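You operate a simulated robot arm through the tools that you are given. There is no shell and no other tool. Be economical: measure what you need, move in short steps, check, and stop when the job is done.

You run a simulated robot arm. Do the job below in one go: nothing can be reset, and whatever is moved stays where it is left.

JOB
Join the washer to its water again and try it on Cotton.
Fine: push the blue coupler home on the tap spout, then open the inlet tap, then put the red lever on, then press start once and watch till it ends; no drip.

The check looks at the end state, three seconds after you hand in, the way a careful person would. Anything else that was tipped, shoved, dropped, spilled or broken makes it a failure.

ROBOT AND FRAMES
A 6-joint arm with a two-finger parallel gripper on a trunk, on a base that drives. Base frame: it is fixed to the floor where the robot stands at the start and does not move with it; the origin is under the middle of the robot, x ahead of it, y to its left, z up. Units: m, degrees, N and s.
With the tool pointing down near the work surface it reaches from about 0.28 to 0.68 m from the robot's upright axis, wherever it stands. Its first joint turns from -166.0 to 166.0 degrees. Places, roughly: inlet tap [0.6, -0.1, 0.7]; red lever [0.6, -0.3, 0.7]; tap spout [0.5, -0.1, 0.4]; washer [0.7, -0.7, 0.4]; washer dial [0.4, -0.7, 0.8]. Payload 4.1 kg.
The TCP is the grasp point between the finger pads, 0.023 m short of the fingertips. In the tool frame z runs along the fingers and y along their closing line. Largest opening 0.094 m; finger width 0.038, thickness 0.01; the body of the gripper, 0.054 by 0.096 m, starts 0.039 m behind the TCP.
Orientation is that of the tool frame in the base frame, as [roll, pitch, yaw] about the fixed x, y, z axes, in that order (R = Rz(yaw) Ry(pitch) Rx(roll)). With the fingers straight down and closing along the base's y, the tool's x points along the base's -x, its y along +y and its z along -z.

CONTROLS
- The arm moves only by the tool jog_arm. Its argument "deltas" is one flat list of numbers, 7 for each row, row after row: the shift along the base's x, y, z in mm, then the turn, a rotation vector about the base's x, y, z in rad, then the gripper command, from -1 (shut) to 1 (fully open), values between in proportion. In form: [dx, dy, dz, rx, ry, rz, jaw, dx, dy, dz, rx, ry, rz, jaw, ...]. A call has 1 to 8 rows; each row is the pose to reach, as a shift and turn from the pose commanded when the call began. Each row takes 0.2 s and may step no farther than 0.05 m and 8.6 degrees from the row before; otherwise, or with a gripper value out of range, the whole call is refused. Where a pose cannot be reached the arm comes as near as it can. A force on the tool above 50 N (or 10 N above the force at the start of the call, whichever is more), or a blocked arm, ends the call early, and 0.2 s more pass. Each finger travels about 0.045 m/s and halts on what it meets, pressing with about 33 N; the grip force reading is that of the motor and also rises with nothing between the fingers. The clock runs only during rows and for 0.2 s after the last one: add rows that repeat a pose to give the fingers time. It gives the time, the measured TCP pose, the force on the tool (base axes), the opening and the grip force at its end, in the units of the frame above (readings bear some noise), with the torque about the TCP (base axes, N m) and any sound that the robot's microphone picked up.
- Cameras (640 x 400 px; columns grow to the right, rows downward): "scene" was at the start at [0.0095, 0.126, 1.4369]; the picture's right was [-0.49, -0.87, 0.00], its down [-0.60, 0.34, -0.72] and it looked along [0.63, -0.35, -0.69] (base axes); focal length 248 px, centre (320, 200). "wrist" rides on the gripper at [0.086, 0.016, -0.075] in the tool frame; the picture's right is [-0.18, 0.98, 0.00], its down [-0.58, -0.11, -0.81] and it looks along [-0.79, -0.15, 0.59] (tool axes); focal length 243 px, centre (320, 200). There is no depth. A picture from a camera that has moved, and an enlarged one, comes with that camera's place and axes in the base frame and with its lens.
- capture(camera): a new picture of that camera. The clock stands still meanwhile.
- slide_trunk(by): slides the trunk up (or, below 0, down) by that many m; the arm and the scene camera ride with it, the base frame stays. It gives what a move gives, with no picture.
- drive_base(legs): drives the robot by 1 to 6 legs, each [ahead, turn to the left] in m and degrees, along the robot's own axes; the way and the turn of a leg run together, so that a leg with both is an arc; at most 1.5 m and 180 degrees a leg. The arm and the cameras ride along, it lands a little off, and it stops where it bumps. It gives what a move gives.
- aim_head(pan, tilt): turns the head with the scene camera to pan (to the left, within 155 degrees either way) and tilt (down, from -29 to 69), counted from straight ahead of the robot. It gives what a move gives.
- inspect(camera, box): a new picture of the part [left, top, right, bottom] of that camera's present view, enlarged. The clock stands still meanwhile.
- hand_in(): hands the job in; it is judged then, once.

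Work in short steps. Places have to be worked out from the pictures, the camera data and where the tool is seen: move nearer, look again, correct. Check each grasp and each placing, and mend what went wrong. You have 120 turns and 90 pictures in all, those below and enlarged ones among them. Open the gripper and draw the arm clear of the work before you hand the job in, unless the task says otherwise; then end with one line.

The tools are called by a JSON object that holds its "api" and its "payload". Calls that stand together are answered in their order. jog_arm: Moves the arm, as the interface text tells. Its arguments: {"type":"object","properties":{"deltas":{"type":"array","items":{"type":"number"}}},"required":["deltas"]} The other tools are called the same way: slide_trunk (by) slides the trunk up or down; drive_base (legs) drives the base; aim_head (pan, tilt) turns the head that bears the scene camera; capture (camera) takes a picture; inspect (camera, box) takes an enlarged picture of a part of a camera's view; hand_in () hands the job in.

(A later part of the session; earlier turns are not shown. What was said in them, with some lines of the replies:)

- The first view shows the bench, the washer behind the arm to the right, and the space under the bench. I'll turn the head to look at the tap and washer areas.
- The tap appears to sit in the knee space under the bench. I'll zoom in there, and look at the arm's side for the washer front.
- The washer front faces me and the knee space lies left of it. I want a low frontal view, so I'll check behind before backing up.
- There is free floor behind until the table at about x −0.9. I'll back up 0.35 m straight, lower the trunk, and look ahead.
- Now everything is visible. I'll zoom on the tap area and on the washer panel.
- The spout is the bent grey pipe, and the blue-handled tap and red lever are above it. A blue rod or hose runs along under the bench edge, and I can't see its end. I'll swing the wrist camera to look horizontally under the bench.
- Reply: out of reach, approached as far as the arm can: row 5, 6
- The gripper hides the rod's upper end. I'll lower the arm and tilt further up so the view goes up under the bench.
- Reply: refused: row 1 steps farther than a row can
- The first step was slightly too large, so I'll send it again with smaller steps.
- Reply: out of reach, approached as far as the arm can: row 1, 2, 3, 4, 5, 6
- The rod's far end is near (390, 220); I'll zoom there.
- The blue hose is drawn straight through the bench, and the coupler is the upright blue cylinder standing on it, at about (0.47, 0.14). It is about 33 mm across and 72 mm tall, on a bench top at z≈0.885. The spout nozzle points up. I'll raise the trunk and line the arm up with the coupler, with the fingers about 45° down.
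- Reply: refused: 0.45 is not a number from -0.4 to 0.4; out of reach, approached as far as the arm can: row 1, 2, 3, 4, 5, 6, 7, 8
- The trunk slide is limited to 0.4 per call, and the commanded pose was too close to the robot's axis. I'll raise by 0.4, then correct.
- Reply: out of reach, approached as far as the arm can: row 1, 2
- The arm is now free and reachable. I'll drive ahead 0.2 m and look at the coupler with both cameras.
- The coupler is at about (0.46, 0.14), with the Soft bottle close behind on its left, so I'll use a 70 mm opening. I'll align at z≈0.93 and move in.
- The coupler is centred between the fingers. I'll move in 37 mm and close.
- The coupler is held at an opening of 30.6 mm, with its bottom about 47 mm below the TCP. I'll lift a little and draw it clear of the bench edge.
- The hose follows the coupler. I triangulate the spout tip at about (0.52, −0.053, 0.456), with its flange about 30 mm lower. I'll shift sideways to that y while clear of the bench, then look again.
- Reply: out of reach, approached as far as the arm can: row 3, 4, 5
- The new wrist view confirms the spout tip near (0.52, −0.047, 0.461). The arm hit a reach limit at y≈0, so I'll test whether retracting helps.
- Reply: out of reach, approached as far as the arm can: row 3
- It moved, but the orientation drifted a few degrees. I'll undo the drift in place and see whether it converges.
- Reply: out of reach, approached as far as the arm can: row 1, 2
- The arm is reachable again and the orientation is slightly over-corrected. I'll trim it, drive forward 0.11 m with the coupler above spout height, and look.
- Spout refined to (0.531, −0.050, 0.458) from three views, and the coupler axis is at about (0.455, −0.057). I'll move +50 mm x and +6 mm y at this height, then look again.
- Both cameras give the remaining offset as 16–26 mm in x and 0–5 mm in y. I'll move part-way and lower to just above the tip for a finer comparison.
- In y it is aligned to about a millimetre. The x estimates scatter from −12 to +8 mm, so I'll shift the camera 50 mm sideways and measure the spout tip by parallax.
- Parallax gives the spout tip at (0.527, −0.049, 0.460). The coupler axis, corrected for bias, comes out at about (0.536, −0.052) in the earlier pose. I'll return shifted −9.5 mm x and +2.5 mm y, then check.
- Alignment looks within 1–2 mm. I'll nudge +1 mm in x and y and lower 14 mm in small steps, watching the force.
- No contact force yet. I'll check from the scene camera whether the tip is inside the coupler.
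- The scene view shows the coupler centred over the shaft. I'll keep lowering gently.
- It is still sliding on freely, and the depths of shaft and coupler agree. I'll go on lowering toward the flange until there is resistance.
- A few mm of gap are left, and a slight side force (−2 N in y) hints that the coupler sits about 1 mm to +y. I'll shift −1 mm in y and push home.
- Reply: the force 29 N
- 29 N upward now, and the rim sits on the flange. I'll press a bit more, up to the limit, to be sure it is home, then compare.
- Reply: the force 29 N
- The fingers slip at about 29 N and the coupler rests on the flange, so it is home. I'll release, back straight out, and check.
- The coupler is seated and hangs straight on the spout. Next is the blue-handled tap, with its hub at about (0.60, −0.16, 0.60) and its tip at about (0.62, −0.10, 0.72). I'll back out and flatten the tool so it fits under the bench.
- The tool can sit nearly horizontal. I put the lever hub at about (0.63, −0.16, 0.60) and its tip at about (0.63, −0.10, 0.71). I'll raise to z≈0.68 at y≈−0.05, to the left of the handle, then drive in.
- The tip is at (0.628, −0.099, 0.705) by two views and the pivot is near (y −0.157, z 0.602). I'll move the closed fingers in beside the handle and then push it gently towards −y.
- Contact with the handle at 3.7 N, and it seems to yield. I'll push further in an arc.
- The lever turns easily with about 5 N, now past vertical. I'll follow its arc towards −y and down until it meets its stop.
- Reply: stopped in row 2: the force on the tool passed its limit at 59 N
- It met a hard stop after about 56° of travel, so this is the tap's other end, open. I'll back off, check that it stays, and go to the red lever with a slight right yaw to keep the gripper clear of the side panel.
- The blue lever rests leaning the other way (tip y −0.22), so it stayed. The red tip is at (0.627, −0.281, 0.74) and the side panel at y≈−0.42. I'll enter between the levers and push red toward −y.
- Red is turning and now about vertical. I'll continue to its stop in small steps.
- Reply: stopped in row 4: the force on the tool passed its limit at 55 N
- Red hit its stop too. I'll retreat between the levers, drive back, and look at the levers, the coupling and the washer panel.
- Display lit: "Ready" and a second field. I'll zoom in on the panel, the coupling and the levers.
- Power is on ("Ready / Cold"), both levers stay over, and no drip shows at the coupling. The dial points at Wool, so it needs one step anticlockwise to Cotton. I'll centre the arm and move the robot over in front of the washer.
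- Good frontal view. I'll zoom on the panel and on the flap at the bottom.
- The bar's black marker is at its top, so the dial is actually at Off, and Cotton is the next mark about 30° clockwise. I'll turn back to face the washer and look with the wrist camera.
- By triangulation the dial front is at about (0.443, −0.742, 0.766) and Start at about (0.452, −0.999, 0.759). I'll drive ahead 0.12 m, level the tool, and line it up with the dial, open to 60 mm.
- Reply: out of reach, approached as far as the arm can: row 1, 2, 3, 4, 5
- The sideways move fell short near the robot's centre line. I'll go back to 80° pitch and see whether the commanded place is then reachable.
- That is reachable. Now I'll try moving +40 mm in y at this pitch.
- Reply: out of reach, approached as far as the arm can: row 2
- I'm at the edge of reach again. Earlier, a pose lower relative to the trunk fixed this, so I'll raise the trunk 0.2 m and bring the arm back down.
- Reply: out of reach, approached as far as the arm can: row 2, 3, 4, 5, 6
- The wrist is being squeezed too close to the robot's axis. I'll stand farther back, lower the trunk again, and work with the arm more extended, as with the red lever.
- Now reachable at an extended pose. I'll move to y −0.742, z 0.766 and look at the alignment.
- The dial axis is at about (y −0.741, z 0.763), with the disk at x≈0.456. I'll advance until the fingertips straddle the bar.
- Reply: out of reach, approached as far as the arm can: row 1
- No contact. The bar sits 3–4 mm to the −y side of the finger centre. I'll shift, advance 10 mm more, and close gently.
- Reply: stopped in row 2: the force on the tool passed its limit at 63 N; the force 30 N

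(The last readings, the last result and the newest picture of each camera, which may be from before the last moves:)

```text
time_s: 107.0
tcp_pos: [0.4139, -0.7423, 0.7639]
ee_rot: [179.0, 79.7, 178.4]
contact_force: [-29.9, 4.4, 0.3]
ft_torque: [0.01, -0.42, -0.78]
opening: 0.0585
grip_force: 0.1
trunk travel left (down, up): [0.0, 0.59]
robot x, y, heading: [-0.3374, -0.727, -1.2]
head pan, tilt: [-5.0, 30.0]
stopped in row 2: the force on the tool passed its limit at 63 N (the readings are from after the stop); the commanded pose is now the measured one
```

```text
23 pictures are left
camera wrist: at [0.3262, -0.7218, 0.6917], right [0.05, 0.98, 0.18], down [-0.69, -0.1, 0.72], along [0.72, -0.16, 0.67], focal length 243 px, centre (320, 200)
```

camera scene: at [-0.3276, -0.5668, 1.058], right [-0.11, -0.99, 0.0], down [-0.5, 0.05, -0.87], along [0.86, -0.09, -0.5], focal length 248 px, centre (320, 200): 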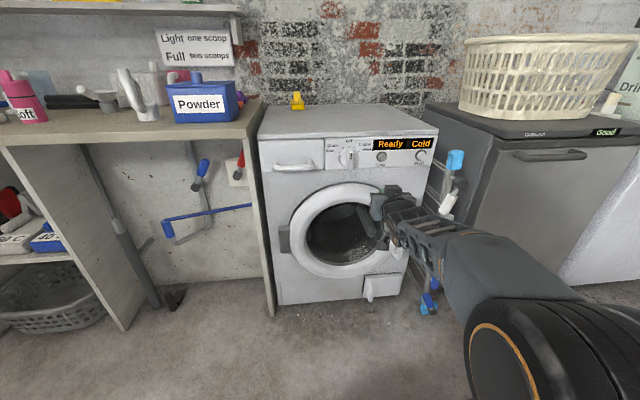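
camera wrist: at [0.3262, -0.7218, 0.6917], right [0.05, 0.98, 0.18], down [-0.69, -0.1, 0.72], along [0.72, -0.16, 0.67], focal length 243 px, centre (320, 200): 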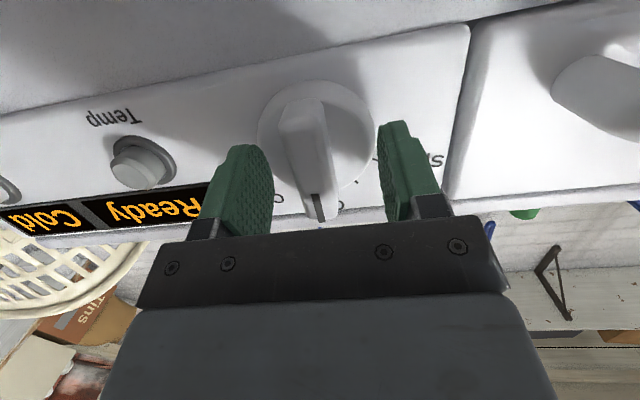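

The −y fingertip touched the dial disk at x≈0.437, so the fingers are as deep as they should go. I'll back off 3 mm and close on the bar.

{"api": "jog_arm", "payload": {"deltas": [-3, 0, 0, 0, 0, 0, 0.28, -3, 0, 0, 0, 0, 0, -0.1, -3, 0, 0, 0, 0, 0, -0.5, -3, 0, 0, 0, 0, 0, -1, -3, 0, 0, 0, 0, 0, -1]}}

{"api": "capture", "payload": {"camera": "wrist"}}

```text
time_s: 108.2
tcp_pos: [0.4134, -0.7454, 0.7621]
ee_rot: [178.9, 79.3, 178.0]
contact_force: [-8.5, -6.6, -0.6]
ft_torque: [0.01, -0.53, 0.71]
opening: 0.0193
grip_force: 41.1
trunk travel left (down, up): [0.0, 0.59]
robot x, y, heading: [-0.3394, -0.7288, -1.2]
head pan, tilt: [-5.0, 30.0]
```

```text
22 pictures are left
camera wrist: at [0.3251, -0.7252, 0.6902], right [0.05, 0.98, 0.18], down [-0.69, -0.1, 0.72], along [0.72, -0.16, 0.67], focal length 243 px, centre (320, 200)
```

wrist: 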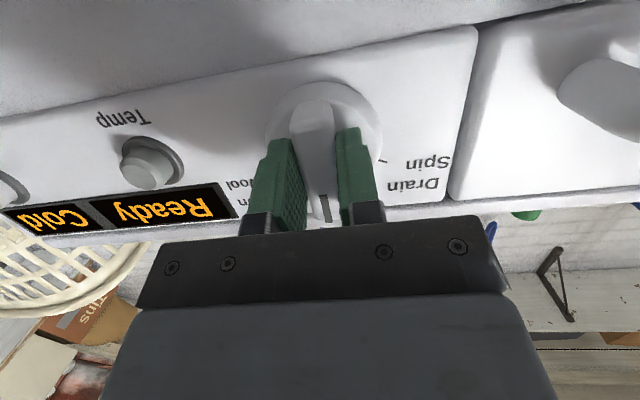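

The bar is gripped (19 mm). I'll relax the side load and turn 30° clockwise, which is +x rotation.

{"api": "jog_arm", "payload": {"deltas": [-1, -3, -1, 0.1, 0, 0, -1, -1, -3, -1, 0.2, 0, 0, -1, -1, -3, -1, 0.3, 0, 0, -1, -1, -3, -1, 0.4, 0, 0, -1, -1, -3, -1, 0.5, 0, 0, -1, -1, -3, -1, 0.53, 0, 0, -1, -1, -3, -1, 0.53, 0, 0, -1]}}

{"api": "capture", "payload": {"camera": "wrist"}}

```text
time_s: 109.8
tcp_pos: [0.4143, -0.7442, 0.7631]
ee_rot: [107.6, 57.6, 110.0]
contact_force: [29.4, 1.3, 20.0]
ft_torque: [-0.02, -0.33, 1.04]
opening: 0.019
grip_force: 45.0
trunk travel left (down, up): [0.0, 0.59]
robot x, y, heading: [-0.3371, -0.7269, -1.0]
head pan, tilt: [-5.0, 30.0]
```

```text
21 pictures are left
camera wrist: at [0.325, -0.6914, 0.7087], right [0.04, 0.75, 0.66], down [-0.69, -0.45, 0.57], along [0.72, -0.47, 0.5], focal length 243 px, centre (320, 200)
```

wrist: 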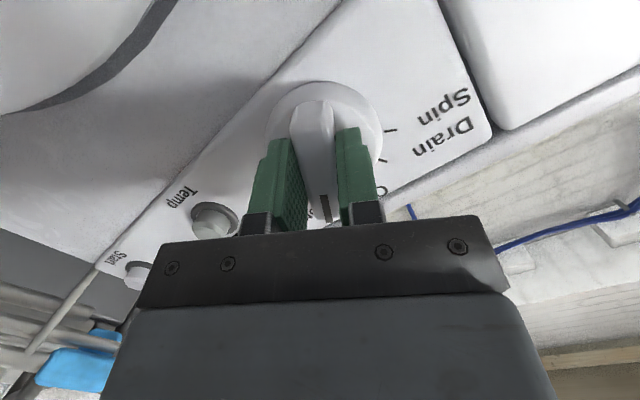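

The dial turned with the gripper. I'll release, back straight off, and check it.

{"api": "jog_arm", "payload": {"deltas": [0, 0, 0, 0, 0, 0, -0.4, 0, 0, 0, 0, 0, 0, 0, 0, 0, 0, 0, 0, 0, 0.28, 0, 0, 0, 0, 0, 0, 0.28, -30, 0, 0, 0, 0, 0, 0.28, -70, 0, 0, 0, 0, 0, 0.28, -70, 0, 0, 0, 0, 0, 0.28]}}

{"api": "jog_arm", "payload": {"deltas": [0, -30, 0, -0.1, 0, 0, 0, 0, -60, 0, -0.2, 0, 0, -0.5, 0, -90, 0, -0.3, 0, 0, -1, 0, -120, 0, -0.4, 0, 0, -1, 0, -150, 0, -0.5, 0, 0, -1, 0, -180, 0, -0.53, 0, 0, -1, 0, -180, 0, -0.53, 0, 0, -1]}}

{"api": "inspect", "payload": {"camera": "scene", "box": [310, 120, 450, 200]}}

```text
time_s: 111.4
tcp_pos: [0.3405, -0.7428, 0.7632]
ee_rot: [108.1, 57.7, 110.1]
contact_force: [0.0, -0.1, -0.1]
ft_torque: [-0.02, -0.03, 0.01]
opening: 0.0605
grip_force: 0.0
trunk travel left (down, up): [0.0, 0.59]
robot x, y, heading: [-0.3367, -0.7258, -1.2]
head pan, tilt: [-5.0, 30.0]
```

```text
time_s: 113.0
tcp_pos: [0.3445, -0.925, 0.7601]
ee_rot: [179.3, 79.4, 178.6]
contact_force: [0.2, 1.1, -0.1]
ft_torque: [0.0, -0.02, -0.04]
opening: 0.0003
grip_force: 33.2
trunk travel left (down, up): [0.0, 0.59]
robot x, y, heading: [-0.34, -0.7259, -1.1]
head pan, tilt: [-5.0, 30.0]
```

```text
4.57 times, centred on (380, 160) of scene
camera zoom: at [-0.306, -0.5673, 1.058], right [-0.1, -0.99, 0.0], down [-0.5, 0.05, -0.87], along [0.86, -0.09, -0.5], focal length 1135 px, centre (46, 383)
```

zoom: 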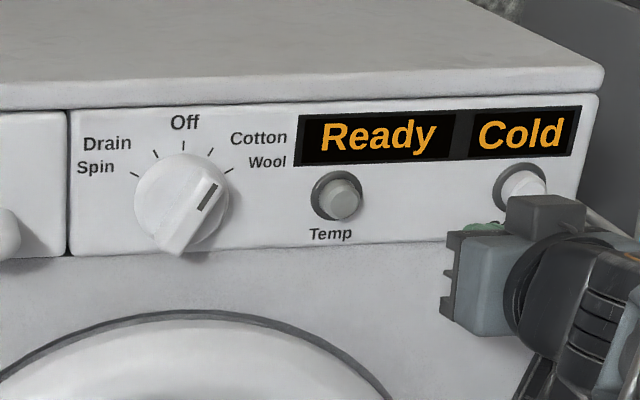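

The dial points at Cotton within a couple of degrees. Next is the Start button, near (0.45, −1.00, 0.762). I'll line the closed fingers up in front of it and look.

{"api": "jog_arm", "payload": {"deltas": [0, -38, 2, 0, 0, 0, -1, 0, -75, 4, 0, 0, 0, -1, 0, -75, 4, 0, 0, 0, -1]}}

{"api": "capture", "payload": {"camera": "wrist"}}

```text
time_s: 113.8
tcp_pos: [0.3417, -1.0025, 0.766]
ee_rot: [179.1, 79.4, 178.5]
contact_force: [-0.2, 0.0, 0.1]
ft_torque: [0.0, -0.02, -0.01]
opening: 0.0
grip_force: 33.4
trunk travel left (down, up): [0.0, 0.59]
robot x, y, heading: [-0.3383, -0.7267, -0.9]
head pan, tilt: [-5.0, 30.0]
```

```text
19 pictures are left
camera wrist: at [0.2528, -0.9822, 0.6939], right [0.05, 0.98, 0.18], down [-0.69, -0.1, 0.72], along [0.73, -0.16, 0.67], focal length 243 px, centre (320, 200)
```

wrist: 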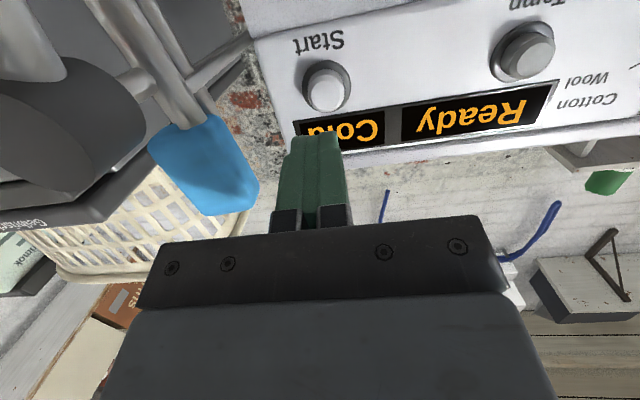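

The button front is at about (0.44, −0.998, 0.76). I'll press once, slowly, watching for a force change.

{"api": "jog_arm", "payload": {"deltas": [40, 3, -1, 0, 0, 0, -1, 62, 3, -1, 0, 0, 0, -1, 70, 3, -1, 0, 0, 0, -1, 74, 3, -1, 0, 0, 0, -1]}}

```text
time_s: 114.8
tcp_pos: [0.4166, -0.9968, 0.7648]
ee_rot: [179.2, 79.4, 178.5]
contact_force: [-0.9, -0.5, -1.1]
ft_torque: [0.0, -0.01, 0.0]
opening: 0.0002
grip_force: 32.7
trunk travel left (down, up): [0.0, 0.59]
robot x, y, heading: [-0.3354, -0.7286, -1.2]
head pan, tilt: [-5.0, 30.0]
```

No contact yet (tips at about 0.439). I'll continue in 2–3 mm steps.

{"api": "jog_arm", "payload": {"deltas": [3, 0, 0, 0, 0, 0, -1, 6, 0, 0, 0, 0, 0, -1, 9, 0, 0, 0, 0, 0, -1, 11, 0, 0, 0, 0, 0, -1]}}

{"api": "capture", "payload": {"camera": "wrist"}}

```text
time_s: 115.9
tcp_pos: [0.4235, -0.9978, 0.7646]
ee_rot: [179.4, 79.3, 178.9]
contact_force: [-36.1, 11.8, -5.6]
ft_torque: [-0.07, -0.16, 0.19]
opening: 0.0
grip_force: 33.6
trunk travel left (down, up): [0.0, 0.59]
robot x, y, heading: [-0.3396, -0.7281, -1.3]
head pan, tilt: [-5.0, 30.0]
heard: click
stopped in row 4: the force on the tool passed its limit at 51 N (the readings are from after the stop); the commanded pose is now the measured one
```

```text
18 pictures are left
camera wrist: at [0.3351, -0.9785, 0.693], right [0.04, 0.98, 0.18], down [-0.68, -0.1, 0.72], along [0.73, -0.16, 0.67], focal length 243 px, centre (320, 200)
```

wrist: 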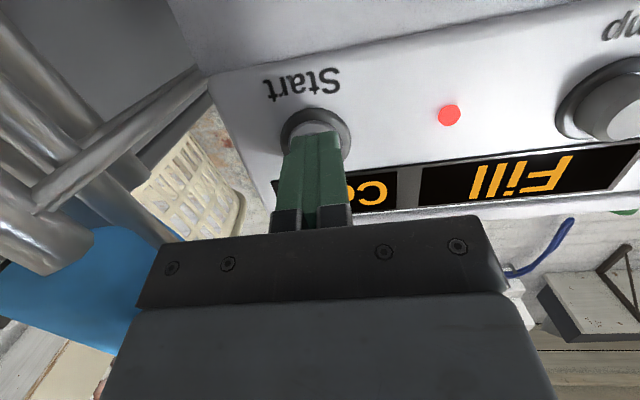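

A click, and the display shows "Fill" with a red light on. I'll draw back straight, then drive away a little and watch the cycle and the coupling.

{"api": "jog_arm", "payload": {"deltas": [-30, 0, 0, 0, 0, 0, -1, -70, 0, 0, 0, 0, 0, -1, -70, 0, 0, 0, 0, 0, -0.5, -70, 0, 0, 0, 0, 0, 0]}}

{"api": "drive_base", "payload": {"legs": [[-0.1, 0]]}}

{"api": "aim_head", "payload": {"pan": 10, "tilt": 28}}

{"api": "capture", "payload": {"camera": "scene"}}

```text
time_s: 116.9
tcp_pos: [0.356, -0.9976, 0.762]
ee_rot: [179.2, 79.2, 178.6]
contact_force: [-1.9, -0.7, 0.2]
ft_torque: [0.01, 0.04, 0.0]
opening: 0.0473
grip_force: 0.1
trunk travel left (down, up): [0.0, 0.59]
robot x, y, heading: [-0.3366, -0.7232, -1.2]
head pan, tilt: [-5.0, 30.0]
```

```text
time_s: 118.0
tcp_pos: [0.2552, -0.9955, 0.7624]
ee_rot: [179.1, 79.2, 178.5]
contact_force: [-0.5, -0.1, -0.3]
ft_torque: [-0.02, -0.04, 0.01]
opening: 0.0468
grip_force: 0.0
trunk travel left (down, up): [0.0, 0.59]
robot x, y, heading: [-0.4394, -0.723, -1.1]
head pan, tilt: [-5.0, 30.0]
```

```text
time_s: 118.8
tcp_pos: [0.2563, -0.9967, 0.763]
ee_rot: [179.2, 79.2, 178.6]
contact_force: [0.3, -0.1, 0.7]
ft_torque: [-0.03, -0.01, 0.01]
opening: 0.0469
grip_force: 0.0
trunk travel left (down, up): [0.0, 0.59]
robot x, y, heading: [-0.439, -0.7198, -0.9]
head pan, tilt: [10.0, 28.0]
```

```text
17 pictures are left
camera scene: at [-0.4077, -0.5418, 1.0612], right [0.16, -0.99, 0.0], down [-0.46, -0.07, -0.88], along [0.87, 0.14, -0.47], focal length 248 px, centre (320, 200)
```

scene: 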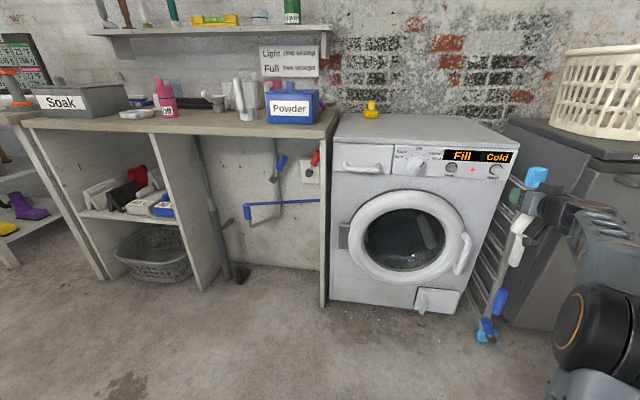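

The machine is filling. I'll zoom on the coupling for drips, then let the clock run.

{"api": "inspect", "payload": {"camera": "scene", "box": [220, 140, 340, 290]}}

{"api": "aim_head", "payload": {"pan": 150, "tilt": 28}}

{"api": "aim_head", "payload": {"pan": 0, "tilt": 28}}

{"api": "capture", "payload": {"camera": "scene"}}

```text
2.67 times, centred on (280, 215) of scene
camera zoom: at [-0.4077, -0.5418, 1.0612], right [0.16, -0.99, 0.0], down [-0.46, -0.07, -0.88], along [0.87, 0.14, -0.47], focal length 662 px, centre (427, 160)
```

zoom: 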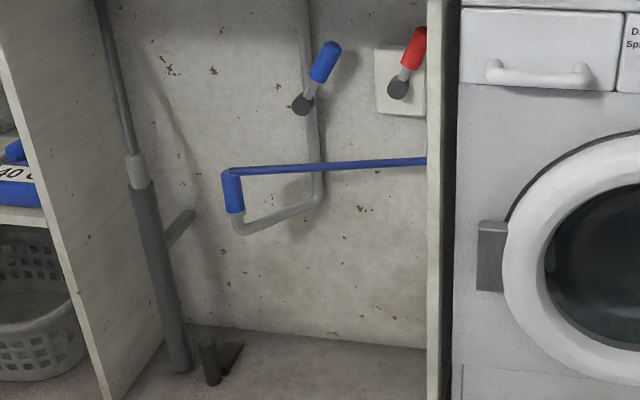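

```text
time_s: 121.0
tcp_pos: [0.2551, -0.9949, 0.7628]
ee_rot: [179.1, 79.2, 178.6]
contact_force: [-0.3, -0.5, 0.2]
ft_torque: [-0.01, 0.01, 0.04]
opening: 0.047
grip_force: 0.1
trunk travel left (down, up): [0.0, 0.59]
robot x, y, heading: [-0.4379, -0.7216, -1.1]
head pan, tilt: [150.0, 28.0]
```

```text
time_s: 123.4
tcp_pos: [0.2569, -0.995, 0.763]
ee_rot: [179.1, 79.2, 178.5]
contact_force: [-0.2, 0.3, -0.8]
ft_torque: [-0.06, -0.03, 0.01]
opening: 0.0469
grip_force: 0.1
trunk travel left (down, up): [0.0, 0.59]
robot x, y, heading: [-0.4419, -0.7234, -1.2]
head pan, tilt: [0.0, 28.0]
```

```text
15 pictures are left
camera scene: at [-0.4066, -0.5576, 1.0612], right [-0.02, -1.0, 0.0], down [-0.47, 0.01, -0.88], along [0.88, -0.02, -0.47], focal length 248 px, centre (320, 200)
```

scene: 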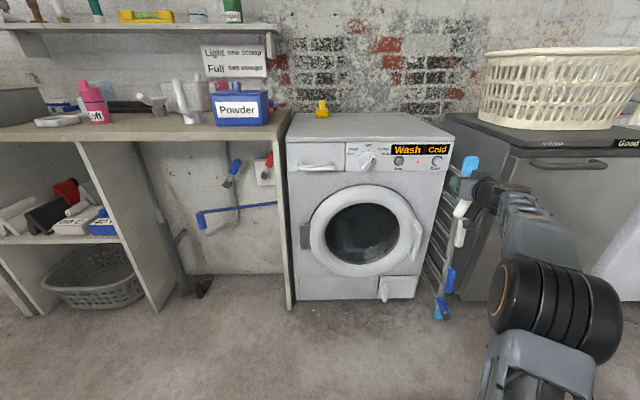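

Now "Wash", and no drip shows at the coupling. I'll let more time pass.

{"api": "aim_head", "payload": {"pan": 150, "tilt": 28}}

{"api": "aim_head", "payload": {"pan": 0, "tilt": 28}}

{"api": "aim_head", "payload": {"pan": 150, "tilt": 28}}

{"api": "aim_head", "payload": {"pan": 0, "tilt": 28}}

{"api": "inspect", "payload": {"camera": "scene", "box": [190, 130, 460, 310]}}

```text
time_s: 125.7
tcp_pos: [0.2563, -0.9959, 0.7623]
ee_rot: [179.1, 79.1, 178.5]
contact_force: [-0.8, 0.3, 0.2]
ft_torque: [0.03, -0.01, 0.0]
opening: 0.0471
grip_force: 0.0
trunk travel left (down, up): [0.0, 0.59]
robot x, y, heading: [-0.4372, -0.7242, -1.1]
head pan, tilt: [150.0, 28.0]
```

```text
time_s: 128.1
tcp_pos: [0.2551, -0.9956, 0.7621]
ee_rot: [179.1, 79.1, 178.4]
contact_force: [-0.4, 0.1, -0.5]
ft_torque: [0.01, 0.0, 0.03]
opening: 0.0471
grip_force: 0.1
trunk travel left (down, up): [0.0, 0.59]
robot x, y, heading: [-0.437, -0.7244, -1.2]
head pan, tilt: [0.0, 28.0]
```

```text
time_s: 130.4
tcp_pos: [0.2557, -0.9972, 0.7622]
ee_rot: [179.1, 79.2, 178.4]
contact_force: [-1.0, -0.1, -0.2]
ft_torque: [0.03, -0.02, 0.01]
opening: 0.047
grip_force: 0.1
trunk travel left (down, up): [0.0, 0.59]
robot x, y, heading: [-0.4384, -0.7231, -0.8]
head pan, tilt: [150.0, 28.0]
```

```text
time_s: 132.8
tcp_pos: [0.256, -0.9947, 0.7637]
ee_rot: [179.1, 79.1, 178.6]
contact_force: [0.7, -0.4, -0.4]
ft_torque: [-0.01, -0.02, -0.01]
opening: 0.0472
grip_force: 0.1
trunk travel left (down, up): [0.0, 0.59]
robot x, y, heading: [-0.4386, -0.7234, -0.8]
head pan, tilt: [0.0, 28.0]
```

```text
2.22 times, centred on (325, 220) of scene
camera zoom: at [-0.4066, -0.5576, 1.0612], right [-0.02, -1.0, 0.0], down [-0.47, 0.01, -0.88], along [0.88, -0.02, -0.47], focal length 552 px, centre (309, 156)
```

zoom: 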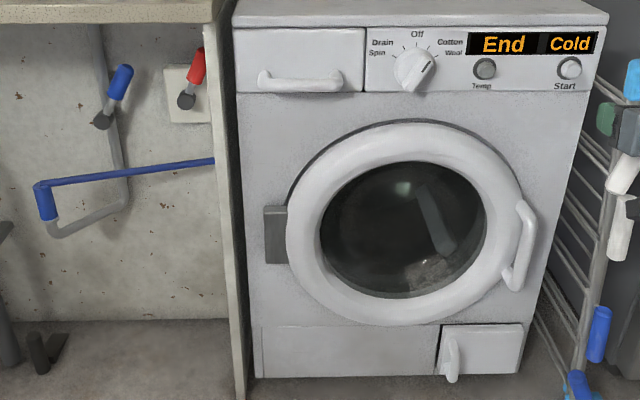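

The display shows "End" and the light is out. One last close look at the coupling, then I'll open the gripper and draw the arm back.

{"api": "inspect", "payload": {"camera": "scene", "box": [180, 150, 300, 310]}}

{"api": "jog_arm", "payload": {"deltas": [-10, 0, 0, 0, 0, 0, 0.4, -20, 0, 0, 0, 0, 0, 1, -20, 0, 0, 0, 0, 0, 1, -20, 0, 0, 0, 0, 0, 1, -20, 0, 0, 0, 0, 0, 1]}}

{"api": "drive_base", "payload": {"legs": [[-0.05, 0]]}}

```text
2.50 times, centred on (240, 230) of scene
camera zoom: at [-0.4066, -0.5576, 1.0612], right [-0.02, -1.0, 0.0], down [-0.47, 0.01, -0.88], along [0.88, -0.02, -0.47], focal length 620 px, centre (520, 125)
```

zoom: 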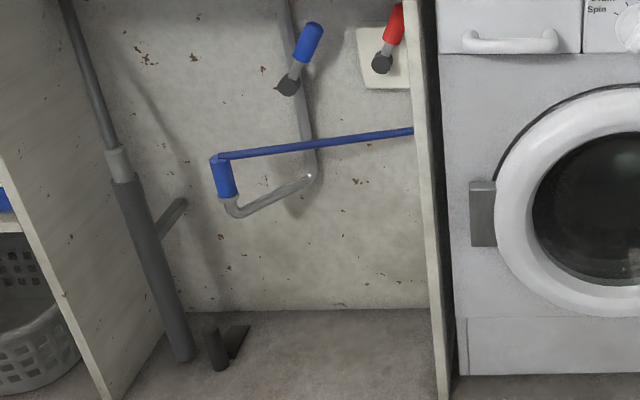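

```text
time_s: 134.0
tcp_pos: [0.2367, -0.9958, 0.7623]
ee_rot: [179.1, 79.2, 178.4]
contact_force: [0.5, -0.1, 0.4]
ft_torque: [0.03, 0.0, 0.02]
opening: 0.094
grip_force: 0.0
trunk travel left (down, up): [0.0, 0.59]
robot x, y, heading: [-0.4404, -0.7242, -1.2]
head pan, tilt: [0.0, 28.0]
```

```text
time_s: 134.9
tcp_pos: [0.1868, -0.9948, 0.7636]
ee_rot: [179.1, 79.2, 178.6]
contact_force: [0.2, 0.1, 0.4]
ft_torque: [0.01, -0.01, -0.02]
opening: 0.0938
grip_force: 0.1
trunk travel left (down, up): [0.0, 0.59]
robot x, y, heading: [-0.4873, -0.7208, -1.1]
head pan, tilt: [0.0, 28.0]
```

The coupler is home and dry, both levers are on, the dial is at Cotton, and the cycle has ended. The arm is clear with the gripper open, so I'm handing in.

{"api": "hand_in", "payload": {}}

```text
The job is handed in.
```

The washer is back on its water: coupler home on the spout, tap open, red lever on, and one press of Start on Cotton ran through to "End" with no drip seen.
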